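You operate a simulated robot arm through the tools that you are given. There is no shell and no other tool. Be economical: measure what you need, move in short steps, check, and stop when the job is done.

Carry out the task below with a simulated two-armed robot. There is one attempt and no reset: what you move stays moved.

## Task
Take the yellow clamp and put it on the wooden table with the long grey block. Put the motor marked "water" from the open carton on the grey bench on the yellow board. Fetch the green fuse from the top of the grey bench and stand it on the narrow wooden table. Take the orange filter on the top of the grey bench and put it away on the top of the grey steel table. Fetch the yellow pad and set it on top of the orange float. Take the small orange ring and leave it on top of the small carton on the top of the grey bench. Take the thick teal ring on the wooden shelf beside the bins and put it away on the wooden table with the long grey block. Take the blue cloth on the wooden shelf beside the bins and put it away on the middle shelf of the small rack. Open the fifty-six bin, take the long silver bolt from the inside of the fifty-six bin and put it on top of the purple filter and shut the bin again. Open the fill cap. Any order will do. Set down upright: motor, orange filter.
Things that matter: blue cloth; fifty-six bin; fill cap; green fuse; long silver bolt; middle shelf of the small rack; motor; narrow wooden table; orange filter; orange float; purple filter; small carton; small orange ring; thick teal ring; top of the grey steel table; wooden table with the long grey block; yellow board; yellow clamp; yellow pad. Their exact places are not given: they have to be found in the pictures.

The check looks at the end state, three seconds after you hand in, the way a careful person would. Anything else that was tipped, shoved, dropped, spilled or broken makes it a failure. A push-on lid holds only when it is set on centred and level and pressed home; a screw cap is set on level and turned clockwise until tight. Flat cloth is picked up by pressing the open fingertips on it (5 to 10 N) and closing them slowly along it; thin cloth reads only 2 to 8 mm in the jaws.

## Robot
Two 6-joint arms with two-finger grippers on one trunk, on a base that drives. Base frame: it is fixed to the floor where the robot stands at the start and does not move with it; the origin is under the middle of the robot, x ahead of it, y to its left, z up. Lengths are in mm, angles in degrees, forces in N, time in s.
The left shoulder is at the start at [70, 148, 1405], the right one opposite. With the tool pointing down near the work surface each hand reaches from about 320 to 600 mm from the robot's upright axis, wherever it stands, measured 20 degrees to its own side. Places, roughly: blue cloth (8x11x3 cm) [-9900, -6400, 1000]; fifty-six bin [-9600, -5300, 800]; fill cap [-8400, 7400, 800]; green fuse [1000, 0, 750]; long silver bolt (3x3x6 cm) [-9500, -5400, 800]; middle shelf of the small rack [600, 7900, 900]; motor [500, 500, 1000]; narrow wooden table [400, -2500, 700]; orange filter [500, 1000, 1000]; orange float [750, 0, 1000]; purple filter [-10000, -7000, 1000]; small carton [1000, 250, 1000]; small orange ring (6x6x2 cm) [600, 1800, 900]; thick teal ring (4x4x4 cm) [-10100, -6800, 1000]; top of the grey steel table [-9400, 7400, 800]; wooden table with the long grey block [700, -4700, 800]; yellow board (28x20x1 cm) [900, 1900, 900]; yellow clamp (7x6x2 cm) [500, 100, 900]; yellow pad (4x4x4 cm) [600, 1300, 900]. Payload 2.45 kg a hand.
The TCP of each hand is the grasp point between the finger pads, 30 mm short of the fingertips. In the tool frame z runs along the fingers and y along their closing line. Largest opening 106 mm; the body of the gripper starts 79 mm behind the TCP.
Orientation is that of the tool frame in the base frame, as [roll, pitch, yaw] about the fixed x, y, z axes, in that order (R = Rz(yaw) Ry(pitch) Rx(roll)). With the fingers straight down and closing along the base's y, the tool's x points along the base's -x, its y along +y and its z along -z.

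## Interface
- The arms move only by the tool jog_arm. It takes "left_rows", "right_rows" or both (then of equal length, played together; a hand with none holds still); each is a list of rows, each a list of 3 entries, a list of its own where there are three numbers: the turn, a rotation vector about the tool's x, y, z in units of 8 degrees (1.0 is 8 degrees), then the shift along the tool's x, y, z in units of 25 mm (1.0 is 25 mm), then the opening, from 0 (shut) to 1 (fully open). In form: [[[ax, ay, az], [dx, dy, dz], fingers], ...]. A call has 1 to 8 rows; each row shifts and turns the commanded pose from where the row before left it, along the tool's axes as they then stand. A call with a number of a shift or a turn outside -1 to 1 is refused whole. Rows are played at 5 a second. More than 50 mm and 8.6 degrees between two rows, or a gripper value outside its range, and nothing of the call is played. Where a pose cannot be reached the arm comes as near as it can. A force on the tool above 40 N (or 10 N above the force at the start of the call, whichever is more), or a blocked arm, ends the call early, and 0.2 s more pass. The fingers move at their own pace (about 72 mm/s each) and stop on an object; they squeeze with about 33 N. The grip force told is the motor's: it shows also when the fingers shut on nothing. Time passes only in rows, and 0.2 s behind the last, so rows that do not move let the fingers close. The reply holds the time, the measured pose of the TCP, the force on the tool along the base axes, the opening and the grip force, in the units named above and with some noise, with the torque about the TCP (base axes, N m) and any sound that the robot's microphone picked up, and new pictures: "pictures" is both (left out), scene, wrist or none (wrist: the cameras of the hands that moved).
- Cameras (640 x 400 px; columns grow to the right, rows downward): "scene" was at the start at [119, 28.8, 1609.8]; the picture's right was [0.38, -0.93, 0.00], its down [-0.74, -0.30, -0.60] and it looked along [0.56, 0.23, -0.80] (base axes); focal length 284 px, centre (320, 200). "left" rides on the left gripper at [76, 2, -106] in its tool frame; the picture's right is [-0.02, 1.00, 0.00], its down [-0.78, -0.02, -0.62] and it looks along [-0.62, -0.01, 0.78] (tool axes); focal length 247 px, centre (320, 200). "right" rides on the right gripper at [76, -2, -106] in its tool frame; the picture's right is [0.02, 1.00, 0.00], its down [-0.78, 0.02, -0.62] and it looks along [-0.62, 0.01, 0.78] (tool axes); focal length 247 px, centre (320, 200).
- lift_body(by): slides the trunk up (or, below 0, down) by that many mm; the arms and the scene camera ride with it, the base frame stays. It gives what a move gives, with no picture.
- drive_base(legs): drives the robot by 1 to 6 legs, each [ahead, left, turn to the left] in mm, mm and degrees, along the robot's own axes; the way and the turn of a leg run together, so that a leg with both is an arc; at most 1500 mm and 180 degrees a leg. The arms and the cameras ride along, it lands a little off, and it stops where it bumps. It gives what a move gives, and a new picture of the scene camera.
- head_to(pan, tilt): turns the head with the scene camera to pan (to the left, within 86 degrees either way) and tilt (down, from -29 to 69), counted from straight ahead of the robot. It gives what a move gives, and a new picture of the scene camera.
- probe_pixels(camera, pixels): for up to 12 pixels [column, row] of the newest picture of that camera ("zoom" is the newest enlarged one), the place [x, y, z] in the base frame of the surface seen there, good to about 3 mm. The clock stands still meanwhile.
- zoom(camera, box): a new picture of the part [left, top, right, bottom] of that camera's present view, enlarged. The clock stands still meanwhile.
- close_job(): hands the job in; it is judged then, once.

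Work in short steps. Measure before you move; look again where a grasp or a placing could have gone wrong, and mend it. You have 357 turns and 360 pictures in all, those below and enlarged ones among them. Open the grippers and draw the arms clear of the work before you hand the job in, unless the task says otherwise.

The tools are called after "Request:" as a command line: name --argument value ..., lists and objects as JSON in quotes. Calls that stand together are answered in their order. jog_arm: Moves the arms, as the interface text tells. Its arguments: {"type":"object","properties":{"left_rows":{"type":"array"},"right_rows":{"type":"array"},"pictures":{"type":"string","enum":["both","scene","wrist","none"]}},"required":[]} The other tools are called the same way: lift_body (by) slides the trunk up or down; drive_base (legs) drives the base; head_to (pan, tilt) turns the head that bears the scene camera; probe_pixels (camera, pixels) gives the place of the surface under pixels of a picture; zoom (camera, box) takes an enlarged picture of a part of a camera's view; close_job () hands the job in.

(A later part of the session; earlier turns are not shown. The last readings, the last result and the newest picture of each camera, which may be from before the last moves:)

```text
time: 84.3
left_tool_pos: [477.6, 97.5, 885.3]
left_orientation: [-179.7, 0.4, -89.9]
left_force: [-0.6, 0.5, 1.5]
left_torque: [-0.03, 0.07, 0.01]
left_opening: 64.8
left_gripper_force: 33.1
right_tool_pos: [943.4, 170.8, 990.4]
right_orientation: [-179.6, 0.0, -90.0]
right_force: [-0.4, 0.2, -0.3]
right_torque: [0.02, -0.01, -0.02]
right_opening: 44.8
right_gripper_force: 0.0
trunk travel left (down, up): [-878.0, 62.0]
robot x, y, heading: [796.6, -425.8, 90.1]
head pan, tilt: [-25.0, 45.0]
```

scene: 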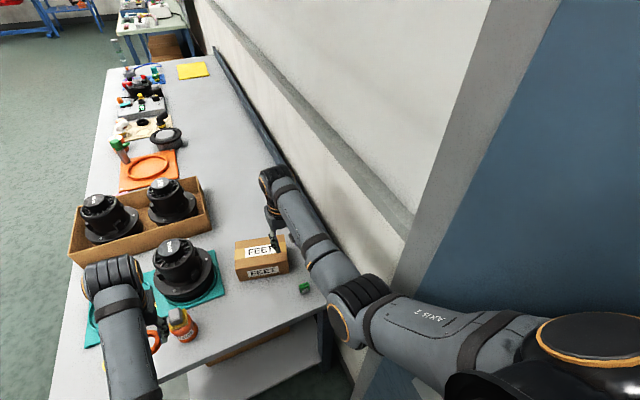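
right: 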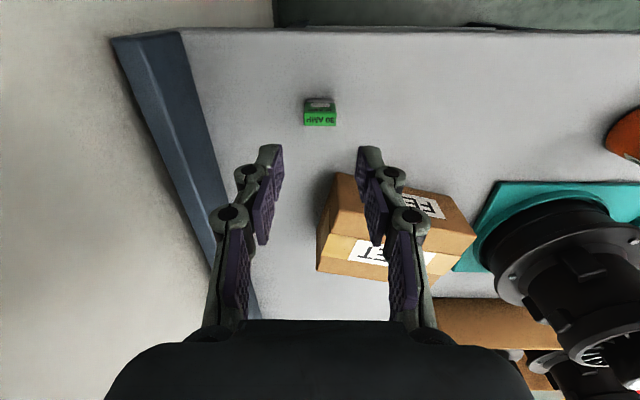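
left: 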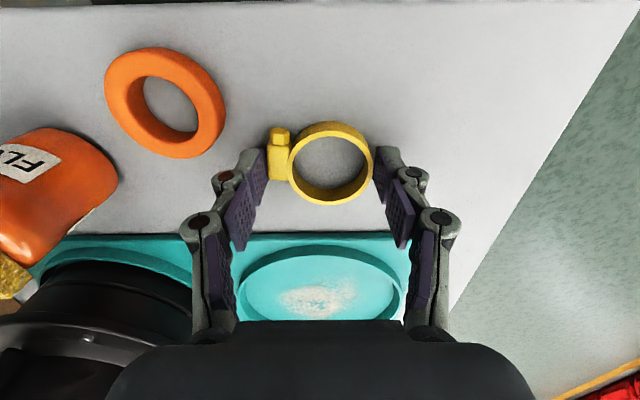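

Gripped at 65 mm. Lift to ~1010.

Request:
jog_arm --left_rows '[[[0, 0, 0], [0, 0, -0.6], 0.0], [[0, 0, 0], [0, 0, -1], 0.0], [[0, 0, 0], [0, 0, -1], 0.0], [[0, 0, 0], [0, 0, -1], 0.0], [[0, 0, 0], [0, 0, -1], 0.0], [[0, 0, 0], [0, 0, -0.4], 0.0]]' --pictures "wrist"

```text
time: 85.7
left_tool_pos: [475.8, 95.5, 1008.3]
left_orientation: [-179.6, 0.4, -89.9]
left_force: [0.3, 0.2, -0.4]
left_torque: [0.01, 0.0, -0.01]
left_opening: 64.7
left_gripper_force: 33.1
right_tool_pos: [945.4, 171.1, 989.2]
right_orientation: [-179.6, 0.0, -89.9]
right_force: [1.0, 0.3, 0.4]
right_torque: [0.01, 0.02, -0.01]
right_opening: 44.7
right_gripper_force: 0.1
trunk travel left (down, up): [-878.0, 62.0]
robot x, y, heading: [796.1, -422.4, 89.9]
head pan, tilt: [-25.0, 45.0]
```

left: 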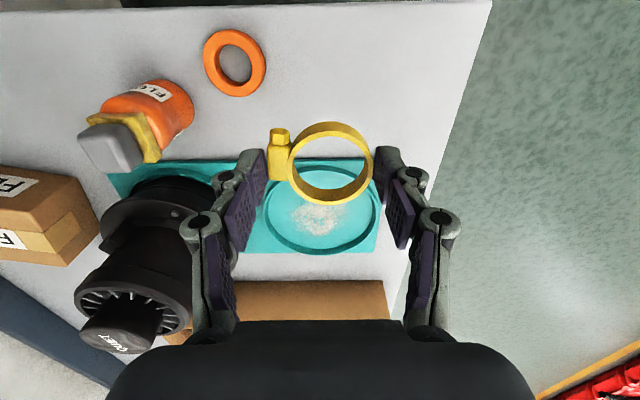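

Clamp held. Now move the base so the right hand comes over the ring: back 250, left 389, forward 137.

Request:
drive_base --legs '[[-250, 0, 0], [0, 389, 0], [130, 0, 0]]'

Request:
zoom --camera "right" --box '[160, 0, 480, 200]'

```text
time: 90.4
left_tool_pos: [91.2, -27.2, 1009.5]
left_orientation: [-179.7, 0.4, -90.1]
left_force: [-0.2, -0.8, 1.3]
left_torque: [-0.02, 0.0, -0.02]
left_opening: 64.7
left_gripper_force: 32.4
right_tool_pos: [558.2, 47.4, 989.2]
right_orientation: [-179.6, 0.1, -89.9]
right_force: [-0.2, -0.4, -0.2]
right_torque: [0.01, 0.0, 0.02]
right_opening: 44.5
right_gripper_force: 0.1
trunk travel left (down, up): [-878.0, 62.0]
robot x, y, heading: [410.5, -539.8, 90.5]
head pan, tilt: [-25.0, 45.0]
```

scene: 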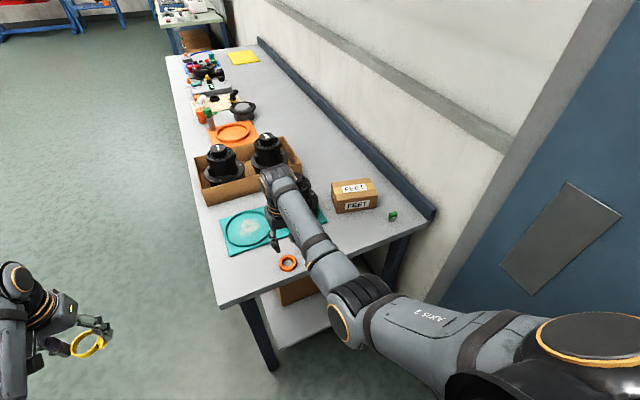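

```text
2.00 times, centred on (320, 100) of right
```

zoom: 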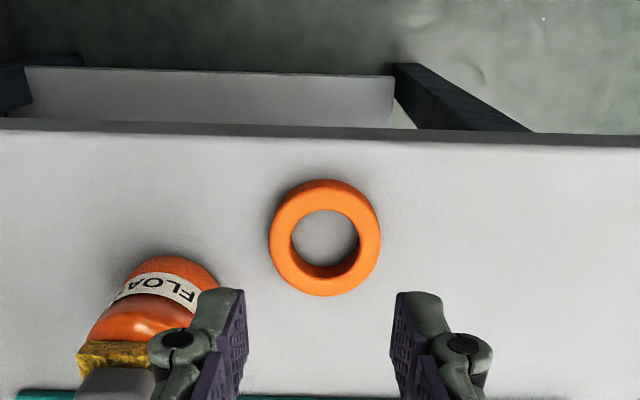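

Request:
probe_pixels --camera "zoom" --pixels '[[280, 235], [370, 235], [325, 193], [325, 283], [215, 280], [150, 260]]'

```text
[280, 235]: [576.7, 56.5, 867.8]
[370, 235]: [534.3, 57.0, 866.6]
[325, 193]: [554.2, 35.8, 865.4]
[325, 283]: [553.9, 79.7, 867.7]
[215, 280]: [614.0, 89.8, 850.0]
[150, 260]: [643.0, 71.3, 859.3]
```

Ring centre (555.5,57.5). Align, open 67 mm, descend to 886 and grip.

Request:
jog_arm --right_rows '[[[0, 0, 0], [-0.4, 0.1, 0], 0.63], [[0, 0, 0], [0, 0, 1], 0.63], [[0, 0, 0], [0, 0, 1], 0.63], [[0, 0, 0], [0, 0, 1], 0.63], [[0, 0, 0], [0, 0, 1], 0.63], [[0, 0, 0], [0, 0, 0.12], 0.63]]' --pictures "wrist"

Request:
jog_arm --right_rows '[[[0, 0, 0], [0, 0, 0], 0.0], [[0, 0, 0], [0, 0, 0], 0.0], [[0, 0, 0], [0, 0, -1], 0.0], [[0, 0, 0], [0, 0, -1], 0.0], [[0, 0, 0], [0, 0, -1], 0.0], [[0, 0, 0], [0, 0, -1], 0.0], [[0, 0, 0], [0, 0, -0.4], 0.0]]' --pictures "wrist"

```text
time: 91.8
left_tool_pos: [89.6, -24.5, 1008.4]
left_orientation: [-179.7, 0.3, -90.1]
left_force: [0.2, 1.0, -0.8]
left_torque: [-0.01, 0.01, 0.02]
left_opening: 64.8
left_gripper_force: 33.3
right_tool_pos: [555.2, 60.5, 885.2]
right_orientation: [-179.6, -0.1, -90.0]
right_force: [1.0, -0.4, 0.7]
right_torque: [-0.01, -0.02, 0.03]
right_opening: 66.7
right_gripper_force: 0.0
trunk travel left (down, up): [-878.0, 62.0]
robot x, y, heading: [413.6, -545.6, 90.2]
head pan, tilt: [-25.0, 45.0]
```

right: 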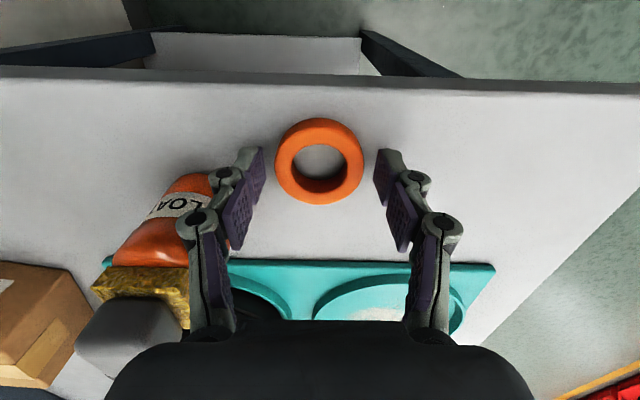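

```text
time: 93.4
left_tool_pos: [90.8, -26.6, 1008.0]
left_orientation: [-179.6, 0.3, -90.0]
left_force: [0.2, -0.1, -0.3]
left_torque: [0.01, 0.0, 0.01]
left_opening: 64.4
left_gripper_force: 33.1
right_tool_pos: [557.1, 61.8, 996.8]
right_orientation: [-179.6, 0.0, -90.0]
right_force: [-0.2, 0.6, -0.4]
right_torque: [0.01, 0.01, 0.0]
right_opening: 53.2
right_gripper_force: 32.6
trunk travel left (down, up): [-878.0, 62.0]
robot x, y, heading: [410.3, -545.6, 89.8]
head pan, tilt: [-25.0, 45.0]
```

right: 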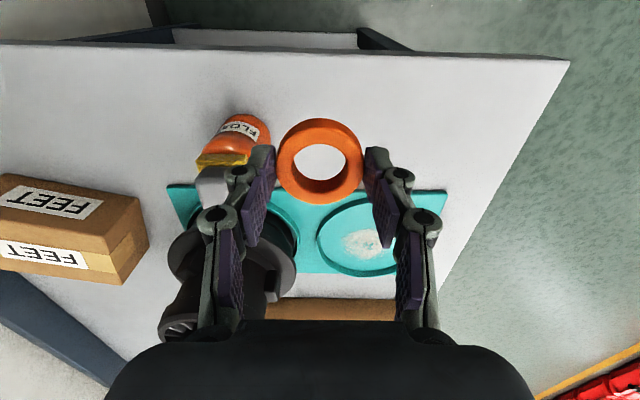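

Ring in right hand. Drive: back 200, right 325, forward 350 to bring it over the carton.

Request:
drive_base --legs '[[-200, 0, 0], [0, -325, 0], [345, 0, 0]]'

Request:
zoom --camera "right" --box '[120, 0, 520, 250]'

Request:
zoom --camera "scene" --box '[200, 100, 400, 260]'

```text
time: 98.6
left_tool_pos: [418.7, 117.9, 1009.3]
left_orientation: [-179.7, 0.4, -90.4]
left_force: [0.2, 0.9, 0.1]
left_torque: [0.0, 0.01, -0.04]
left_opening: 63.8
left_gripper_force: 32.7
right_tool_pos: [886.4, 201.3, 997.2]
right_orientation: [-179.5, 0.1, -90.2]
right_force: [0.1, -0.4, -0.1]
right_torque: [0.02, 0.0, -0.02]
right_opening: 53.4
right_gripper_force: 33.0
trunk travel left (down, up): [-878.0, 62.0]
robot x, y, heading: [736.4, -401.5, 89.8]
head pan, tilt: [-25.0, 45.0]
```

scene: 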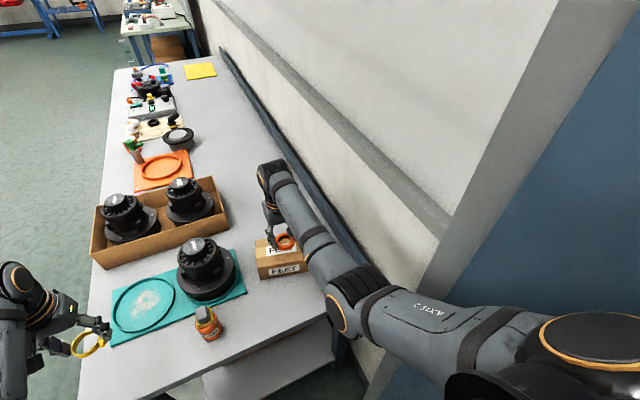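

```text
1.60 times, centred on (320, 125) of right
```

zoom: 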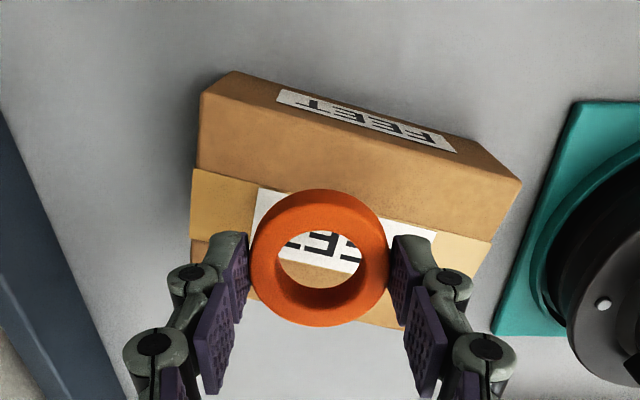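

```text
2.50 times, centred on (300, 180) of scene
```

zoom: 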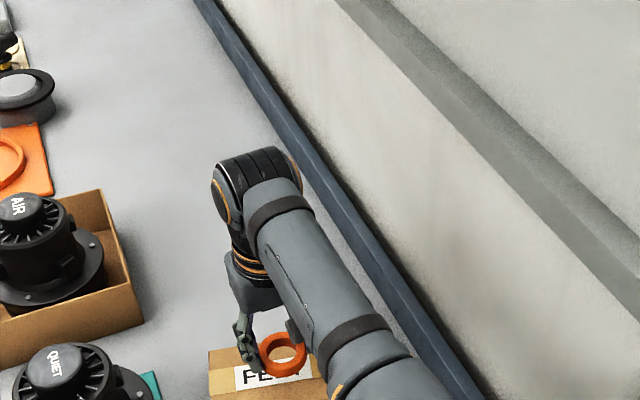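

Carton top centre ≈(879,213). Shift -6 x, +11 y and lower to TCP ≈959.

Request:
jog_arm --right_rows '[[[0, 0, 0], [-0.44, 0.24, 0], 0.0], [[0, 0, 0], [0, 0, 0.8], 0.0], [[0, 0, 0], [0, 0, 0.72], 0.0]]' --pictures "wrist"

```text
time: 99.4
left_tool_pos: [420.1, 119.7, 1007.6]
left_orientation: [-179.8, 0.3, -90.3]
left_force: [0.2, -0.9, -0.6]
left_torque: [-0.01, -0.01, -0.01]
left_opening: 63.6
left_gripper_force: 33.2
right_tool_pos: [879.9, 214.2, 957.9]
right_orientation: [-179.6, 0.0, -90.3]
right_force: [-0.3, 1.3, -0.2]
right_torque: [0.0, 0.01, -0.05]
right_opening: 53.2
right_gripper_force: 32.9
trunk travel left (down, up): [-878.0, 62.0]
robot x, y, heading: [736.3, -400.1, 89.9]
head pan, tilt: [-25.0, 45.0]
```

right: 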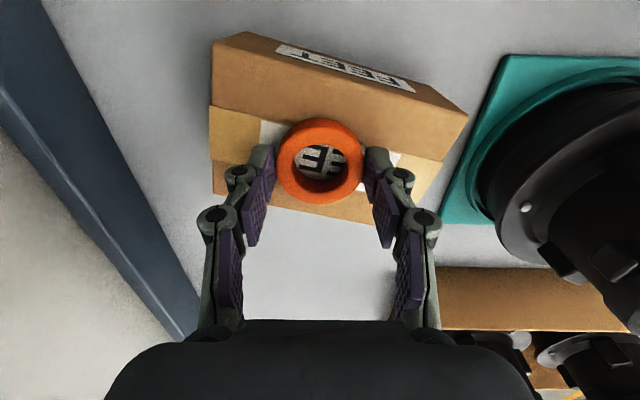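

Check the carton top edges relative to the ring.

Request:
probe_pixels --camera "right" --pixels '[[214, 110], [218, 188], [436, 163], [300, 206], [340, 216], [260, 130], [320, 122], [320, 200], [230, 150]]'

```text
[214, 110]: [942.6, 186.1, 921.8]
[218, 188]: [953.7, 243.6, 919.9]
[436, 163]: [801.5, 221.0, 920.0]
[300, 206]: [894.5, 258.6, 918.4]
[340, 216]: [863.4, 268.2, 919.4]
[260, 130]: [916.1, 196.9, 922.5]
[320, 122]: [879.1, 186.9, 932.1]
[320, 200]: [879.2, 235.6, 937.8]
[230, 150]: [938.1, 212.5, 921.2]
```

Ring is well inside the top. Lower to contact and release.

Request:
jog_arm --right_rows '[[[0, 0, 0], [0, 0, 0.06], 0.0], [[0, 0, 0], [0, 0, 0.04], 0.0]]' --pictures "none"

```text
time: 100.0
left_tool_pos: [418.6, 119.1, 1008.5]
left_orientation: [-179.7, 0.3, -90.3]
left_force: [-0.2, 0.1, -0.3]
left_torque: [0.0, -0.01, 0.02]
left_opening: 63.4
left_gripper_force: 33.0
right_tool_pos: [879.9, 214.6, 955.6]
right_orientation: [-179.6, 0.0, -90.3]
right_force: [0.9, 1.4, 0.6]
right_torque: [0.06, 0.0, -0.02]
right_opening: 53.0
right_gripper_force: 33.3
trunk travel left (down, up): [-878.0, 62.0]
robot x, y, heading: [733.5, -400.0, 89.9]
head pan, tilt: [-25.0, 45.0]
```

Request:
jog_arm --right_rows '[[[0, 0, 0], [0, 0, 0.05], 0.0], [[0, 0, 0], [0, 0, 0], 0.62], [[0, 0, 0], [0, 0, 0], 0.62], [[0, 0, 0], [0, 0, -1], 0.62], [[0, 0, 0], [0, 0, -1], 0.62]]' --left_rows '[[[0, 0, 0], [0, 0, 0], 0.0], [[0, 0, 0], [0, 0, 0], 0.0], [[0, 0, 0], [0, 0, 0], 0.0], [[0, 0, 0], [0, 0, 0], 0.0], [[0, 0, 0], [0, 0, 0], 0.0]]' --pictures "wrist"

```text
time: 101.2
left_tool_pos: [418.3, 119.6, 1008.6]
left_orientation: [-179.7, 0.3, -90.2]
left_force: [-0.3, 0.3, -0.5]
left_torque: [0.01, 0.03, -0.01]
left_opening: 63.2
left_gripper_force: 32.8
right_tool_pos: [878.9, 212.7, 1005.3]
right_orientation: [-179.6, -0.2, -90.2]
right_force: [0.5, 0.3, -0.2]
right_torque: [-0.02, 0.02, 0.03]
right_opening: 65.8
right_gripper_force: 0.0
trunk travel left (down, up): [-878.0, 62.0]
robot x, y, heading: [734.0, -397.7, 90.0]
head pan, tilt: [-25.0, 45.0]
```

right: 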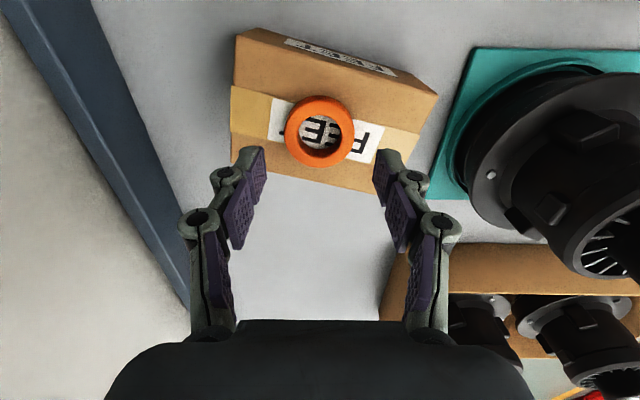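
left: 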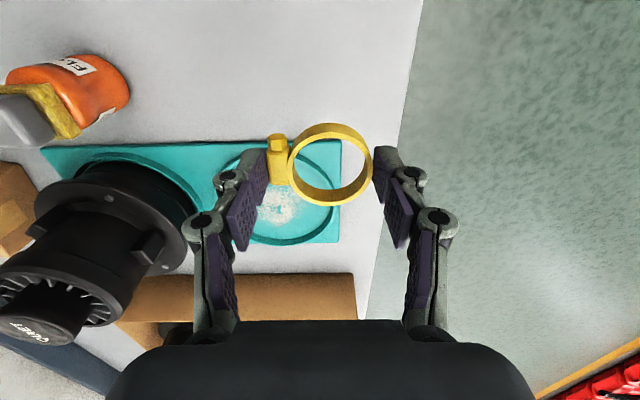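

Ring is on the carton. Now the fuse at (955,77): move the right hand over it (opening 45).

Request:
jog_arm --right_rows '[[[0, 0, 0], [0.9, -0.5, 0], 0.42], [[0, 0, 0], [0.9, -0.5, 0], 0.42], [[0, 0, 0], [0.9, -0.5, 0], 0.42], [[0, 0, 0], [0.9, -0.5, 0], 0.42], [[0, 0, 0], [0.9, -0.5, 0], 0.42], [[0, 0, 0], [0.94, -0.54, 0.5], 0.42], [[0, 0, 0], [0, 0, 1], 0.42], [[0, 0, 0], [0, 0, 1], 0.42]]' --pictures "wrist"

```text
time: 103.0
left_tool_pos: [418.6, 119.3, 1007.9]
left_orientation: [-179.6, 0.3, -90.3]
left_force: [0.2, -0.2, -0.1]
left_torque: [0.0, 0.0, 0.0]
left_opening: 63.3
left_gripper_force: 32.7
right_tool_pos: [954.5, 76.3, 942.9]
right_orientation: [-179.5, -0.1, -90.3]
right_force: [0.2, -0.3, 0.0]
right_torque: [-0.04, 0.02, 0.04]
right_opening: 44.4
right_gripper_force: 0.1
trunk travel left (down, up): [-878.0, 62.0]
robot x, y, heading: [737.3, -400.9, 89.9]
head pan, tilt: [-25.0, 45.0]
```

right: 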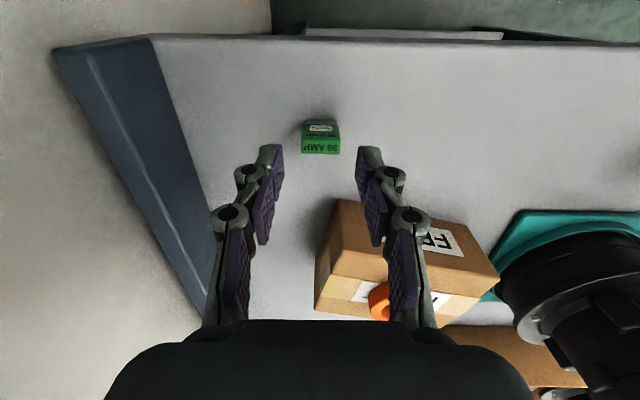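

Descend to 889, close, and lift.

Request:
jog_arm --right_rows '[[[0, 0, 0], [0, 0, 1], 0.42], [[0, 0, 0], [0, 0, 1], 0.42], [[0, 0, 0], [0, 0, 0.13], 0.42], [[0, 0, 0], [0, 0, 0], 0.0], [[0, 0, 0], [0, 0, 0], 0.0], [[0, 0, 0], [0, 0, -1], 0.0], [[0, 0, 0], [0, 0, -1], 0.0], [[0, 0, 0], [0, 0, -1], 0.0]]' --pictures "wrist"

```text
time: 104.8
left_tool_pos: [418.9, 119.4, 1008.9]
left_orientation: [-179.7, 0.3, -90.3]
left_force: [-0.2, 0.2, -0.8]
left_torque: [-0.02, 0.0, 0.01]
left_opening: 63.3
left_gripper_force: 33.0
right_tool_pos: [956.0, 76.6, 966.5]
right_orientation: [-179.5, 0.0, -90.3]
right_force: [-1.0, 0.2, -0.1]
right_torque: [-0.03, -0.03, -0.05]
right_opening: 26.4
right_gripper_force: 33.3
trunk travel left (down, up): [-878.0, 62.0]
robot x, y, heading: [734.6, -399.4, 89.9]
head pan, tilt: [-25.0, 45.0]
```

right: 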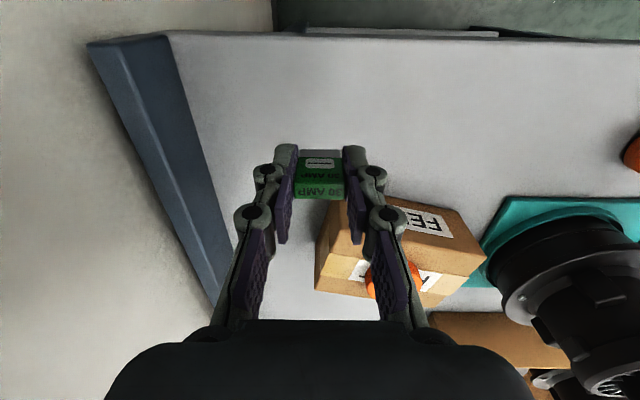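

Both items are held. Drive away from the bench, turn to face +x, and look for the narrow table.

Request:
drive_base --legs '[[-500, 0, 0], [0, 900, 0], [0, 0, -90], [0, -900, 0]]'

Request:
head_to --pan -45 --tilt 30

```text
time: 120.2
left_tool_pos: [377.1, -1470.4, 1008.3]
left_orientation: [-179.7, 0.3, -179.1]
left_force: [0.0, -0.2, 0.8]
left_torque: [0.04, 0.02, 0.0]
left_opening: 62.9
left_gripper_force: 32.9
right_tool_pos: [345.4, -2006.9, 965.5]
right_orientation: [-179.7, 0.0, -179.2]
right_force: [0.6, -0.4, -0.3]
right_torque: [-0.03, -0.02, 0.03]
right_opening: 26.2
right_gripper_force: 33.3
trunk travel left (down, up): [-878.0, 62.0]
robot x, y, heading: [-132.5, -1796.6, 0.7]
head pan, tilt: [-25.0, 45.0]
```

scene: 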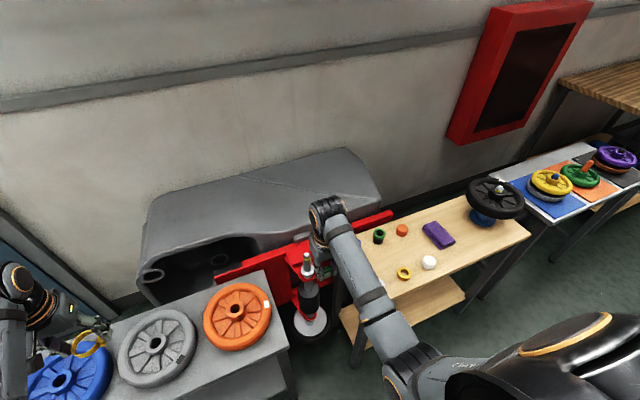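

```text
time: 121.0
left_tool_pos: [376.7, -1471.2, 1008.4]
left_orientation: [-179.7, 0.2, -179.2]
left_force: [-0.1, -0.8, -0.5]
left_torque: [0.02, 0.0, 0.0]
left_opening: 63.0
left_gripper_force: 33.0
right_tool_pos: [346.1, -2007.6, 965.6]
right_orientation: [-179.7, 0.0, -179.2]
right_force: [-0.4, -0.4, 0.1]
right_torque: [-0.02, 0.02, -0.03]
right_opening: 26.7
right_gripper_force: 32.3
trunk travel left (down, up): [-878.0, 62.0]
robot x, y, heading: [-135.7, -1795.2, 0.7]
head pan, tilt: [-45.0, 30.0]
```

scene: 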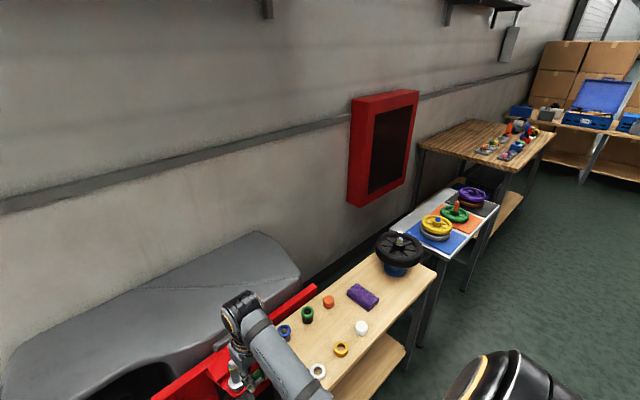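

The narrow wooden table (with small round items) is at the right. I probe its surface and items.

Request:
probe_pixels --camera "scene" --pixels '[[345, 335], [380, 270], [305, 385], [430, 265], [370, 330], [328, 300], [361, 327], [341, 349], [317, 370], [362, 295], [240, 380], [500, 150]]'

Request:
zoom --camera "scene" --box '[200, 220, 460, 400]'

```text
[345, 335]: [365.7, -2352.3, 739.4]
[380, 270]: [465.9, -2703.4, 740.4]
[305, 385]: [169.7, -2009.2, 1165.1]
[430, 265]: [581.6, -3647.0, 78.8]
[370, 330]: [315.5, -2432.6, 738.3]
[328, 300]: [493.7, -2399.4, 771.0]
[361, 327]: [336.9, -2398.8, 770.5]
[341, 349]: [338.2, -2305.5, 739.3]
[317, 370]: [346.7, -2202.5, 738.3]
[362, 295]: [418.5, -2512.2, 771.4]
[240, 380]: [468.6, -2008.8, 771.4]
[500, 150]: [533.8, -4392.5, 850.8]
```

```text
2.22 times, centred on (330, 310) of scene
```

zoom: 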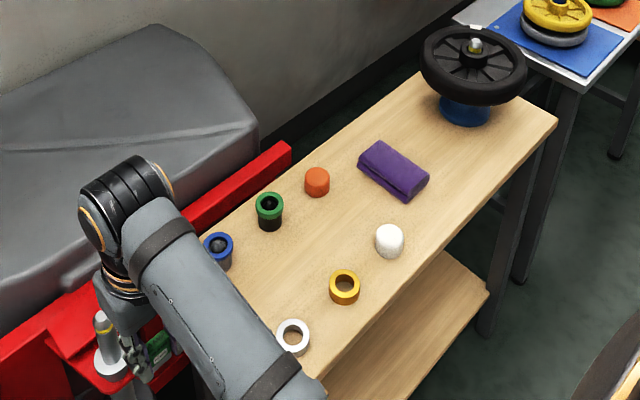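

Probe candidate free spots on the table.

Request:
probe_pixels --camera "scene" --pixels '[[385, 310], [395, 300], [379, 280], [392, 285], [400, 305], [430, 268], [336, 322], [390, 320], [377, 257], [400, 262], [340, 275]]'

```text
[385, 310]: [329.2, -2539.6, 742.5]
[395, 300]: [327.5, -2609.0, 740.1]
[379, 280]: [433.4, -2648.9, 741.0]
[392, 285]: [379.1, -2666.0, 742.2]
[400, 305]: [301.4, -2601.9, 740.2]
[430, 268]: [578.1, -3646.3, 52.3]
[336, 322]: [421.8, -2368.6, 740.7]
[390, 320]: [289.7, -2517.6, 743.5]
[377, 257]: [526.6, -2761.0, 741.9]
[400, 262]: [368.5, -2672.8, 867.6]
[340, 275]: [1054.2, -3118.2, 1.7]
```

I choose the free spot (318,-2550). Drive right ~540 and then lower the trunk by 100.

Request:
drive_base --legs '[[-25, -545, -0.7]]'

Request:
lift_body --by -100

Request:
zoom --camera "right" --box '[0, 0, 640, 400]'

```text
time: 124.1
left_tool_pos: [362.8, -2017.9, 1009.4]
left_orientation: [-179.8, 0.4, 180.0]
left_force: [0.2, -0.3, -1.6]
left_torque: [0.0, -0.03, -0.02]
left_opening: 63.2
left_gripper_force: 32.9
right_tool_pos: [322.3, -2555.8, 965.0]
right_orientation: [-179.5, 0.0, 180.0]
right_force: [-0.4, -0.3, -0.1]
right_torque: [-0.03, 0.01, 0.02]
right_opening: 26.2
right_gripper_force: 32.9
trunk travel left (down, up): [-878.0, 62.0]
robot x, y, heading: [-156.4, -2339.0, 0.4]
head pan, tilt: [-45.0, 30.0]
```

scene: 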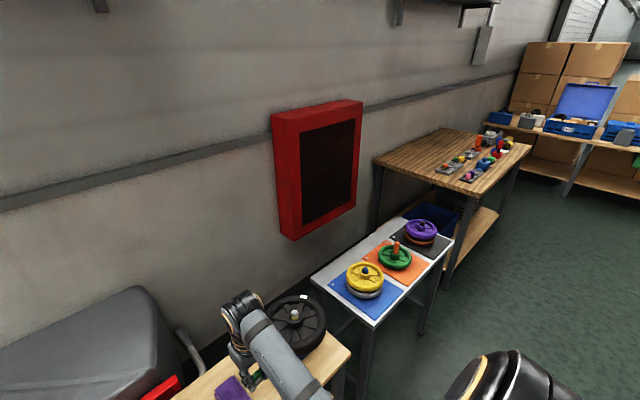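

```text
time: 125.5
left_tool_pos: [364.1, -2019.1, 909.2]
left_orientation: [-179.6, 0.3, 180.0]
left_force: [0.5, 1.0, -0.3]
left_torque: [0.0, 0.01, 0.01]
left_opening: 63.0
left_gripper_force: 33.2
right_tool_pos: [323.2, -2556.0, 865.4]
right_orientation: [-179.6, 0.0, 180.0]
right_force: [0.2, 0.4, -0.4]
right_torque: [-0.01, -0.04, 0.02]
right_opening: 26.7
right_gripper_force: 33.3
trunk travel left (down, up): [-778.0, 162.0]
robot x, y, heading: [-154.5, -2337.9, 0.2]
head pan, tilt: [-45.0, 30.0]
```

```text
1.00 times, centred on (320, 200) of right (not enlarged: the box is as wide or as high as the picture)
```

zoom: 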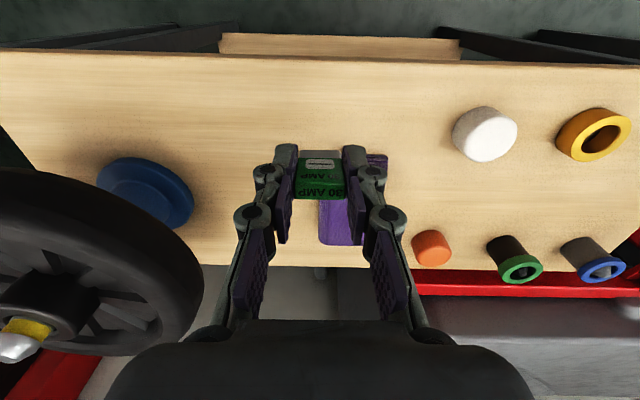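

Check clearance to the purple cloth and the front edge of the table.

Request:
probe_pixels --camera "zoom" --pixels '[[340, 220], [378, 158], [325, 225], [320, 63], [320, 75], [320, 120], [240, 120], [160, 180], [190, 280]]'

```text
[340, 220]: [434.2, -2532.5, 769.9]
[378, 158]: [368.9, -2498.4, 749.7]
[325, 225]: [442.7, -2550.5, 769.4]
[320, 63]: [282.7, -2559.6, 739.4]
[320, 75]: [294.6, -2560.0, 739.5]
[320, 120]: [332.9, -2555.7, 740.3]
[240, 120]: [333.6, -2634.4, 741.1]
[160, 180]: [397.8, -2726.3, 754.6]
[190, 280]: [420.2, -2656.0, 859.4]
```

Clear. Lower the fuse to TCP ≈782.

Request:
jog_arm --right_rows '[[[0, 0, 0], [0, 0, 1], 0.0], [[0, 0, 0], [0, 0, 1], 0.0], [[0, 0, 0], [0, 0, 1], 0.0], [[0, 0, 0], [0, 0, 0.35], 0.0]]' --pictures "wrist"

```text
time: 126.5
left_tool_pos: [361.8, -2020.7, 908.4]
left_orientation: [-179.7, 0.3, -180.0]
left_force: [-0.5, 0.3, 0.5]
left_torque: [-0.02, -0.01, -0.01]
left_opening: 62.8
left_gripper_force: 32.7
right_tool_pos: [323.1, -2556.9, 780.5]
right_orientation: [-179.5, -0.1, 179.9]
right_force: [-0.8, 0.1, -0.2]
right_torque: [0.0, 0.02, -0.02]
right_opening: 26.6
right_gripper_force: 32.7
trunk travel left (down, up): [-778.0, 162.0]
robot x, y, heading: [-155.7, -2339.4, 0.0]
head pan, tilt: [-45.0, 30.0]
```

right: 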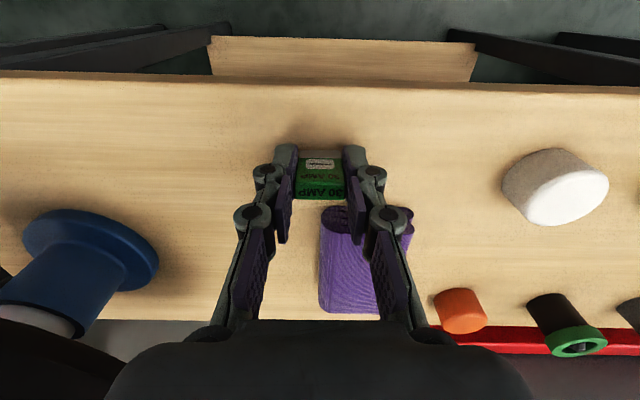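

Request:
jog_arm --right_rows '[[[0, 0, 0], [0, 0, 0.06], 0.0], [[0, 0, 0], [0, 0, 0.05], 0.0]]' --pictures "none"

```text
time: 127.1
left_tool_pos: [362.3, -2018.4, 909.4]
left_orientation: [-179.7, 0.4, -179.9]
left_force: [0.4, -0.3, 1.1]
left_torque: [0.0, -0.03, 0.02]
left_opening: 63.0
left_gripper_force: 33.1
right_tool_pos: [324.1, -2556.6, 778.5]
right_orientation: [-179.6, 0.2, 180.0]
right_force: [0.1, -0.1, 5.9]
right_torque: [0.05, -0.01, 0.01]
right_opening: 26.3
right_gripper_force: 33.2
trunk travel left (down, up): [-778.0, 162.0]
robot x, y, heading: [-155.1, -2334.3, 0.0]
head pan, tilt: [-45.0, 30.0]
```

Contact (6 N). Release and rise.

Request:
jog_arm --right_rows '[[[0, 0, 0], [0, 0, 0], 0.42], [[0, 0, 0], [0, 0, 0], 0.42], [[0, 0, 0], [0, 0, -0.5], 0.42], [[0, 0, 0], [0, 0, -1], 0.42], [[0, 0, 0], [0, 0, -1], 0.42], [[0, 0, 0], [0, 0, -1], 0.42], [[0, 0, 0], [0, 0, -1], 0.42]]' --pictures "wrist"

```text
time: 128.7
left_tool_pos: [362.6, -2019.1, 908.0]
left_orientation: [-179.8, 0.4, 179.9]
left_force: [-0.6, 0.7, -0.5]
left_torque: [0.0, 0.01, 0.02]
left_opening: 62.9
left_gripper_force: 33.2
right_tool_pos: [322.9, -2553.3, 893.0]
right_orientation: [-179.6, 0.0, 180.0]
right_force: [0.1, 0.2, 0.6]
right_torque: [0.0, -0.03, -0.01]
right_opening: 44.8
right_gripper_force: 0.0
trunk travel left (down, up): [-778.0, 162.0]
robot x, y, heading: [-158.3, -2338.2, 0.4]
head pan, tilt: [-45.0, 30.0]
```

right: 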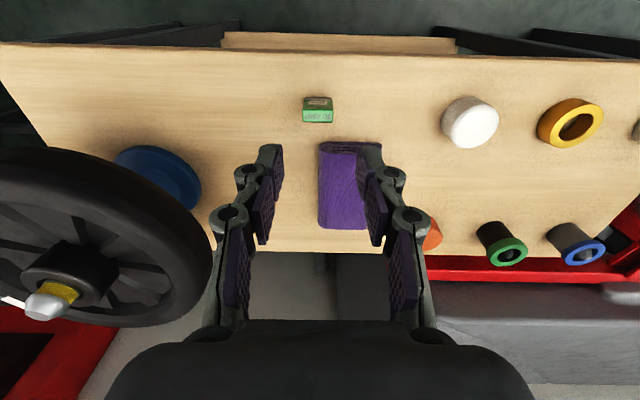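

Fuse stands. Raise the trunk, back off, and drive to the wooden table at y≈-4700.

Request:
lift_body --by 100

Request:
drive_base --legs '[[-250, 0, 0], [0, -1100, 0], [0, -1100, 0]]'

Request:
head_to --pan 0 --tilt 35

```text
time: 130.0
left_tool_pos: [362.9, -2019.2, 1008.2]
left_orientation: [-179.6, 0.4, 180.0]
left_force: [0.0, 0.1, 0.1]
left_torque: [0.01, 0.0, 0.03]
left_opening: 63.0
left_gripper_force: 33.2
right_tool_pos: [323.3, -2554.9, 991.9]
right_orientation: [-179.7, 0.0, -180.0]
right_force: [-0.7, 0.3, -0.3]
right_torque: [-0.01, -0.01, -0.02]
right_opening: 44.4
right_gripper_force: 0.0
trunk travel left (down, up): [-878.0, 62.0]
robot x, y, heading: [-155.2, -2336.9, 0.2]
head pan, tilt: [-45.0, 30.0]
```

```text
time: 142.4
left_tool_pos: [102.0, -4250.4, 1009.2]
left_orientation: [-179.7, 0.3, 178.3]
left_force: [-0.1, 1.4, 0.4]
left_torque: [0.0, -0.02, 0.01]
left_opening: 62.9
left_gripper_force: 32.7
right_tool_pos: [47.1, -4784.9, 992.2]
right_orientation: [-179.6, 0.0, 178.4]
right_force: [0.6, 0.2, 0.7]
right_torque: [-0.01, 0.0, -0.03]
right_opening: 44.6
right_gripper_force: 0.0
trunk travel left (down, up): [-878.0, 62.0]
robot x, y, heading: [-421.2, -4560.7, -1.4]
head pan, tilt: [-45.0, 30.0]
```

scene: 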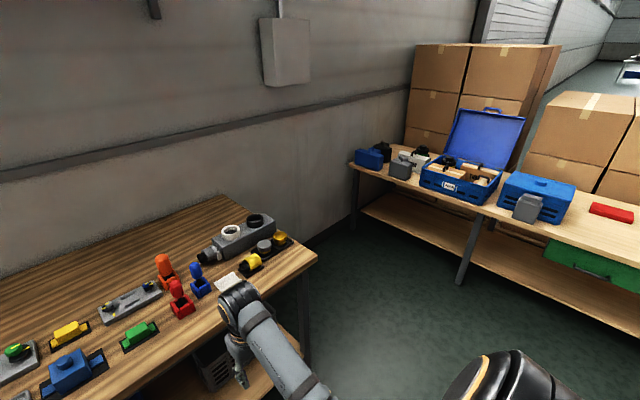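

```text
time: 143.5
left_tool_pos: [101.6, -4248.8, 1007.5]
left_orientation: [-179.6, 0.3, 178.4]
left_force: [0.4, -0.5, 0.0]
left_torque: [0.0, 0.0, 0.02]
left_opening: 63.1
left_gripper_force: 33.0
right_tool_pos: [48.2, -4783.8, 991.2]
right_orientation: [-179.7, 0.1, 178.4]
right_force: [-0.4, 0.2, 0.0]
right_torque: [0.01, -0.02, 0.01]
right_opening: 44.6
right_gripper_force: 0.1
trunk travel left (down, up): [-878.0, 62.0]
robot x, y, heading: [-425.5, -4554.5, -1.1]
head pan, tilt: [0.0, 35.0]
```

scene: 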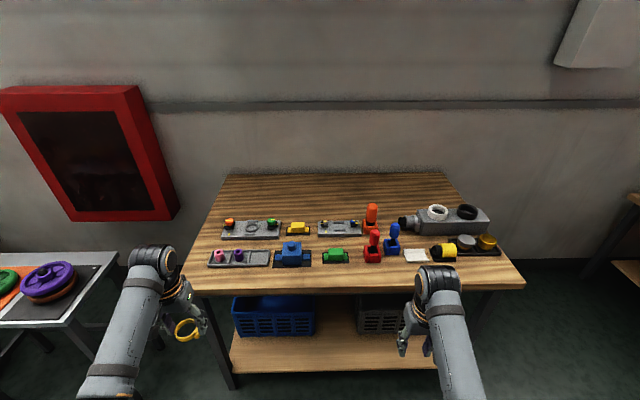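

This is the wooden table with the grey block (445,218). I probe the surface for free space.

Request:
probe_pixels --camera "scene" --pixels '[[240, 280], [320, 283], [235, 258], [292, 256], [380, 282], [470, 275], [500, 270], [200, 285], [212, 248], [440, 275], [350, 260], [220, 287]]'

Request:
zoom --camera "scene" --box '[180, 170, 540, 310]'

```text
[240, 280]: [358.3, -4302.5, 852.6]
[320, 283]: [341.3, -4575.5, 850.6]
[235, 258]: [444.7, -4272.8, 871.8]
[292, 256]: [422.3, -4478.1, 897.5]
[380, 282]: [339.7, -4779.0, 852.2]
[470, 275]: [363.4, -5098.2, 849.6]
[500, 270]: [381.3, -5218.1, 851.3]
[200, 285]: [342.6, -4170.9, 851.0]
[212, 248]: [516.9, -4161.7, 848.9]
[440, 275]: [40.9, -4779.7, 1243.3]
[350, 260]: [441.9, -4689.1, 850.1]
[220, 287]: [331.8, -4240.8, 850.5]
```

```text
1.78 times, centred on (360, 240) of scene
```

zoom: 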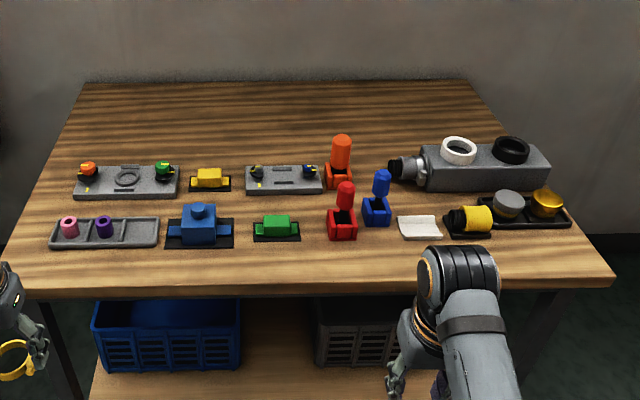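

Front strip x≈335–410 is free. I'll place the clamp at (372,-4350): drive forward 268, right 105.

Request:
drive_base --legs '[[268, -105, 1.1]]'

Request:
zoom --camera "left" --box '[0, 0, 640, 400]'

Request:
probe_pixels --camera "zoom" --pixels '[[320, 70], [320, 100], [320, 130], [320, 160], [250, 120], [400, 120], [320, 180], [320, 200]]'

```text
time: 145.4
left_tool_pos: [355.6, -4348.7, 1009.3]
left_orientation: [-179.7, 0.3, 179.5]
left_force: [0.0, -0.2, -0.1]
left_torque: [-0.04, -0.03, 0.0]
left_opening: 63.2
left_gripper_force: 33.3
right_tool_pos: [311.3, -4883.8, 992.2]
right_orientation: [-179.6, 0.1, 179.5]
right_force: [-0.5, -0.3, -0.4]
right_torque: [0.04, -0.02, 0.02]
right_opening: 44.5
right_gripper_force: 0.0
trunk travel left (down, up): [-878.0, 62.0]
robot x, y, heading: [-161.7, -4660.9, -0.4]
head pan, tilt: [0.0, 35.0]
```

scene: 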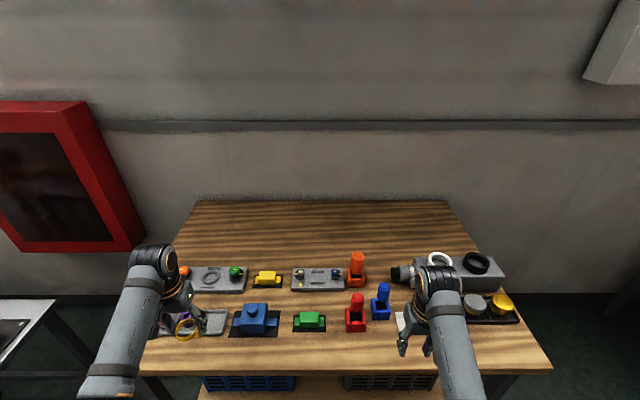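

```text
1.00 times, centred on (320, 200) of left (not enlarged: the box is as wide or as high as the picture)
```

zoom: 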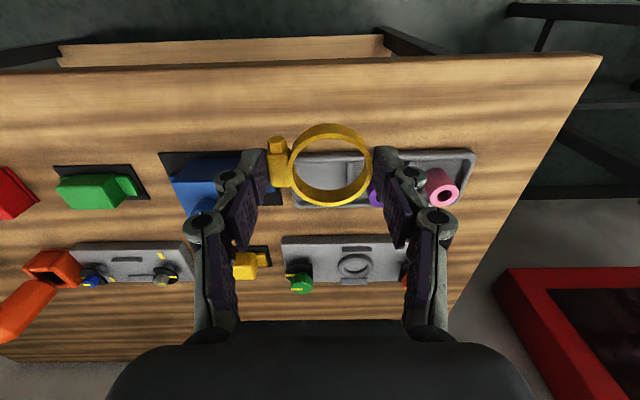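

```text
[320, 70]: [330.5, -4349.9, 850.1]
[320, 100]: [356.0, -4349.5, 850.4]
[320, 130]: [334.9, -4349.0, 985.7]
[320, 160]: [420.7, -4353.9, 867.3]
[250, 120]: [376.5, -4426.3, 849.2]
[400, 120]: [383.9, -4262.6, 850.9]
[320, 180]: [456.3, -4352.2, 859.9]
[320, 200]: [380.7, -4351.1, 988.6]
```

Free band is x 325–412. Move +10 in x and descend to ~889.

Request:
jog_arm --left_rows '[[[0, 0, 0], [-0.4, 0, 0.8], 0.0], [[0, 0, 0], [0, 0, 1], 0.0], [[0, 0, 0], [0, 0, 1], 0.0], [[0, 0, 0], [0, 0, 1], 0.0], [[0, 0, 0], [0, 0, 1], 0.0]]' --pictures "wrist"

```text
time: 146.7
left_tool_pos: [365.3, -4349.6, 888.6]
left_orientation: [-179.7, 0.4, 179.5]
left_force: [-0.2, 0.8, -0.1]
left_torque: [0.01, 0.03, 0.03]
left_opening: 63.1
left_gripper_force: 32.9
right_tool_pos: [313.1, -4884.2, 991.5]
right_orientation: [-179.6, 0.0, 179.5]
right_force: [-0.1, -0.5, -0.8]
right_torque: [-0.01, -0.03, 0.01]
right_opening: 44.4
right_gripper_force: 0.0
trunk travel left (down, up): [-878.0, 62.0]
robot x, y, heading: [-160.3, -4660.8, -0.3]
head pan, tilt: [0.0, 35.0]
```

left: 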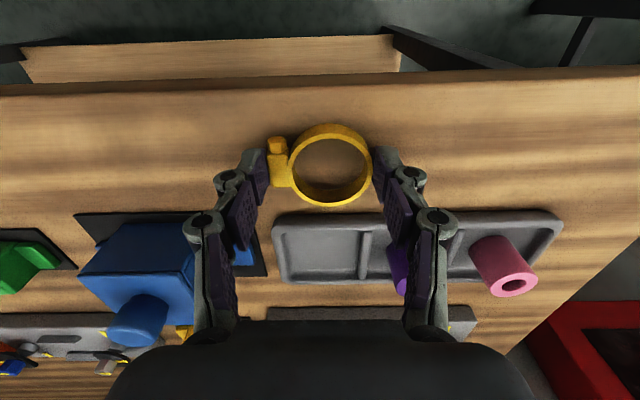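

Lower to contact, open slightly, and rise.

Request:
jog_arm --left_rows '[[[0, 0, 0], [0, 0, 0.08], 0.0], [[0, 0, 0], [0, 0, 0.06], 0.0], [[0, 0, 0], [0, 0, 0], 0.7], [[0, 0, 0], [0, 0, 0], 0.7], [[0, 0, 0], [0, 0, -0.6], 0.7], [[0, 0, 0], [0, 0, -1], 0.7], [[0, 0, 0], [0, 0, -1], 0.7], [[0, 0, 0], [0, 0, -1], 0.7]]' --pictures "wrist"

```text
time: 148.4
left_tool_pos: [366.0, -4349.8, 975.6]
left_orientation: [-179.7, 0.4, 179.6]
left_force: [-0.4, 0.4, 0.3]
left_torque: [0.02, 0.01, 0.03]
left_opening: 74.3
left_gripper_force: 0.0
right_tool_pos: [312.3, -4884.1, 991.1]
right_orientation: [-179.6, 0.1, 179.5]
right_force: [-0.3, -0.6, 0.8]
right_torque: [0.0, 0.0, 0.0]
right_opening: 44.8
right_gripper_force: 0.2
trunk travel left (down, up): [-878.0, 62.0]
robot x, y, heading: [-164.4, -4666.7, -0.2]
head pan, tilt: [0.0, 35.0]
```

left: 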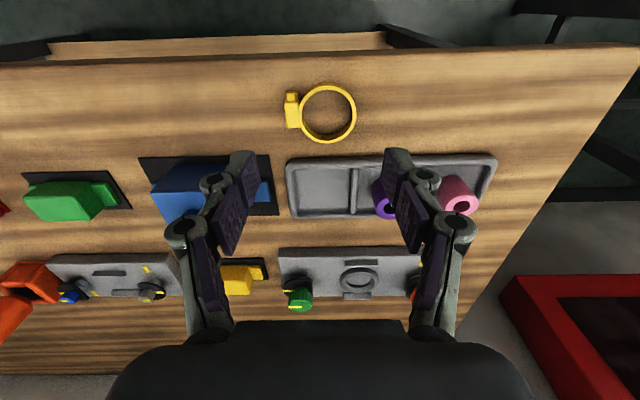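

Clamp placed. Next the bins around (-10000,-6000). Back off, turn round and look for the route.

Request:
drive_base --legs '[[-500, 0, 0], [0, 0, 180]]'

Request:
head_to --pan 0 --tilt 12

```text
time: 158.7
left_tool_pos: [-1209.1, -4950.4, 976.1]
left_orientation: [-179.7, 0.2, -3.1]
left_force: [-0.4, 0.2, 1.4]
left_torque: [-0.01, 0.0, -0.01]
left_opening: 74.2
left_gripper_force: 0.1
right_tool_pos: [-1131.0, -4419.4, 991.5]
right_orientation: [-179.6, 0.0, -3.0]
right_force: [-0.4, -0.3, 0.1]
right_torque: [0.0, 0.01, 0.0]
right_opening: 44.6
right_gripper_force: 0.0
trunk travel left (down, up): [-878.0, 62.0]
robot x, y, heading: [-665.3, -4660.8, 177.3]
head pan, tilt: [0.0, 35.0]
```

scene: 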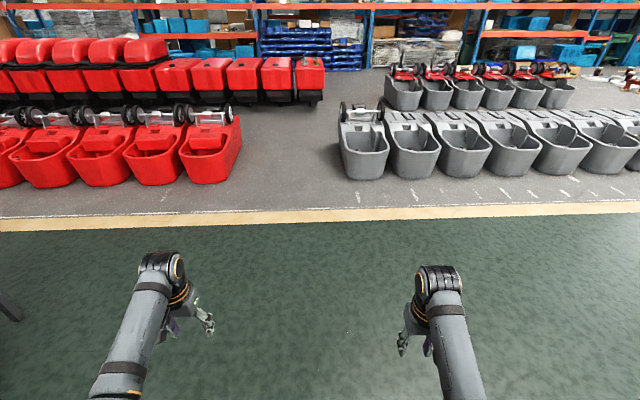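

```text
time: 159.5
left_tool_pos: [-1207.9, -4951.6, 975.9]
left_orientation: [-179.6, 0.4, -3.1]
left_force: [-0.2, 0.3, -0.2]
left_torque: [0.0, -0.03, -0.01]
left_opening: 74.4
left_gripper_force: 0.1
right_tool_pos: [-1130.9, -4419.6, 992.1]
right_orientation: [-179.6, 0.0, -3.0]
right_force: [-0.2, 0.0, 0.1]
right_torque: [0.0, 0.0, 0.0]
right_opening: 44.4
right_gripper_force: 0.0
trunk travel left (down, up): [-878.0, 62.0]
robot x, y, heading: [-666.6, -4659.6, 176.9]
head pan, tilt: [0.0, 12.0]
```

scene: 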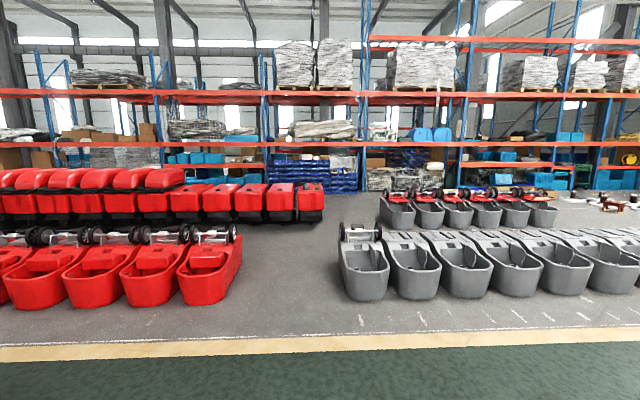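

There's an aisle between the red and grey machines. Probe its edges and the far side.

Request:
probe_pixels --camera "scene" --pixels '[[235, 290], [242, 250], [323, 215], [345, 290], [340, 250], [383, 225], [320, 180], [400, 180], [345, 225], [380, 240], [330, 225], [300, 330]]'

Request:
zoom --camera "scene" --box '[240, 120, 480, 250]'

Request:
head_to --pan 35 --tilt 8

```text
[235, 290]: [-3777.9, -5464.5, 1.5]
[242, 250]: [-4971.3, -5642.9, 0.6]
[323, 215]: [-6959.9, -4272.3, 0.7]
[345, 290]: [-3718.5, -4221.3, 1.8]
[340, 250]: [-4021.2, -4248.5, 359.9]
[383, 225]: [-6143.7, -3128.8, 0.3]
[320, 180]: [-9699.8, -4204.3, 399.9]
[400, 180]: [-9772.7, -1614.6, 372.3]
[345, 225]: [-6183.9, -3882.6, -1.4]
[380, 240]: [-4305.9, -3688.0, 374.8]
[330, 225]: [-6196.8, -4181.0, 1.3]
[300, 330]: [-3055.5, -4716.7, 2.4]
```

```text
2.67 times, centred on (360, 185) of scene
```

zoom: 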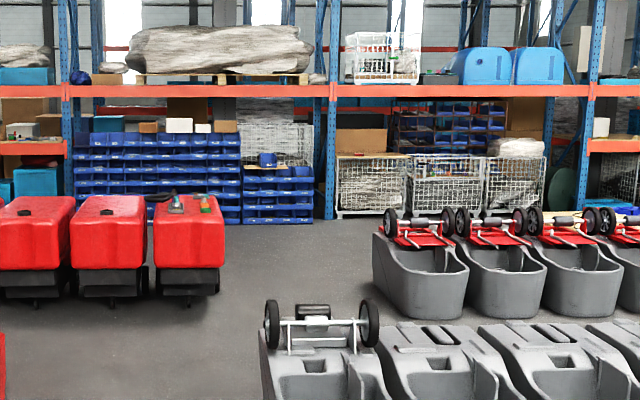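

```text
time: 160.5
left_tool_pos: [-1208.6, -4950.7, 976.6]
left_orientation: [-179.8, 0.2, -3.0]
left_force: [-0.3, 0.3, 0.5]
left_torque: [-0.01, -0.01, 0.0]
left_opening: 74.3
left_gripper_force: 0.0
right_tool_pos: [-1131.5, -4419.4, 992.1]
right_orientation: [-179.7, 0.0, -3.0]
right_force: [0.3, -0.2, 0.0]
right_torque: [-0.02, 0.06, -0.04]
right_opening: 44.7
right_gripper_force: 0.1
trunk travel left (down, up): [-878.0, 62.0]
robot x, y, heading: [-668.4, -4656.9, 177.1]
head pan, tilt: [35.0, 8.0]
```

scene: 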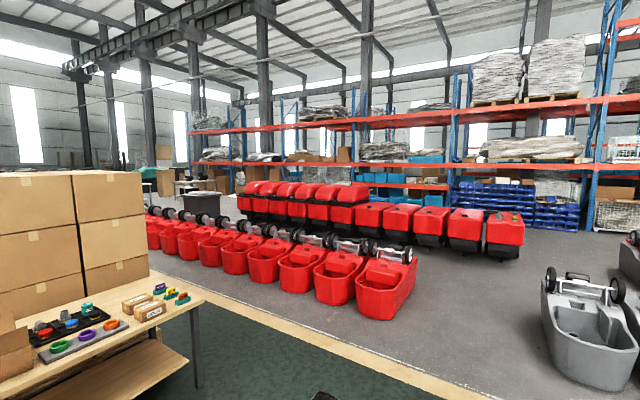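

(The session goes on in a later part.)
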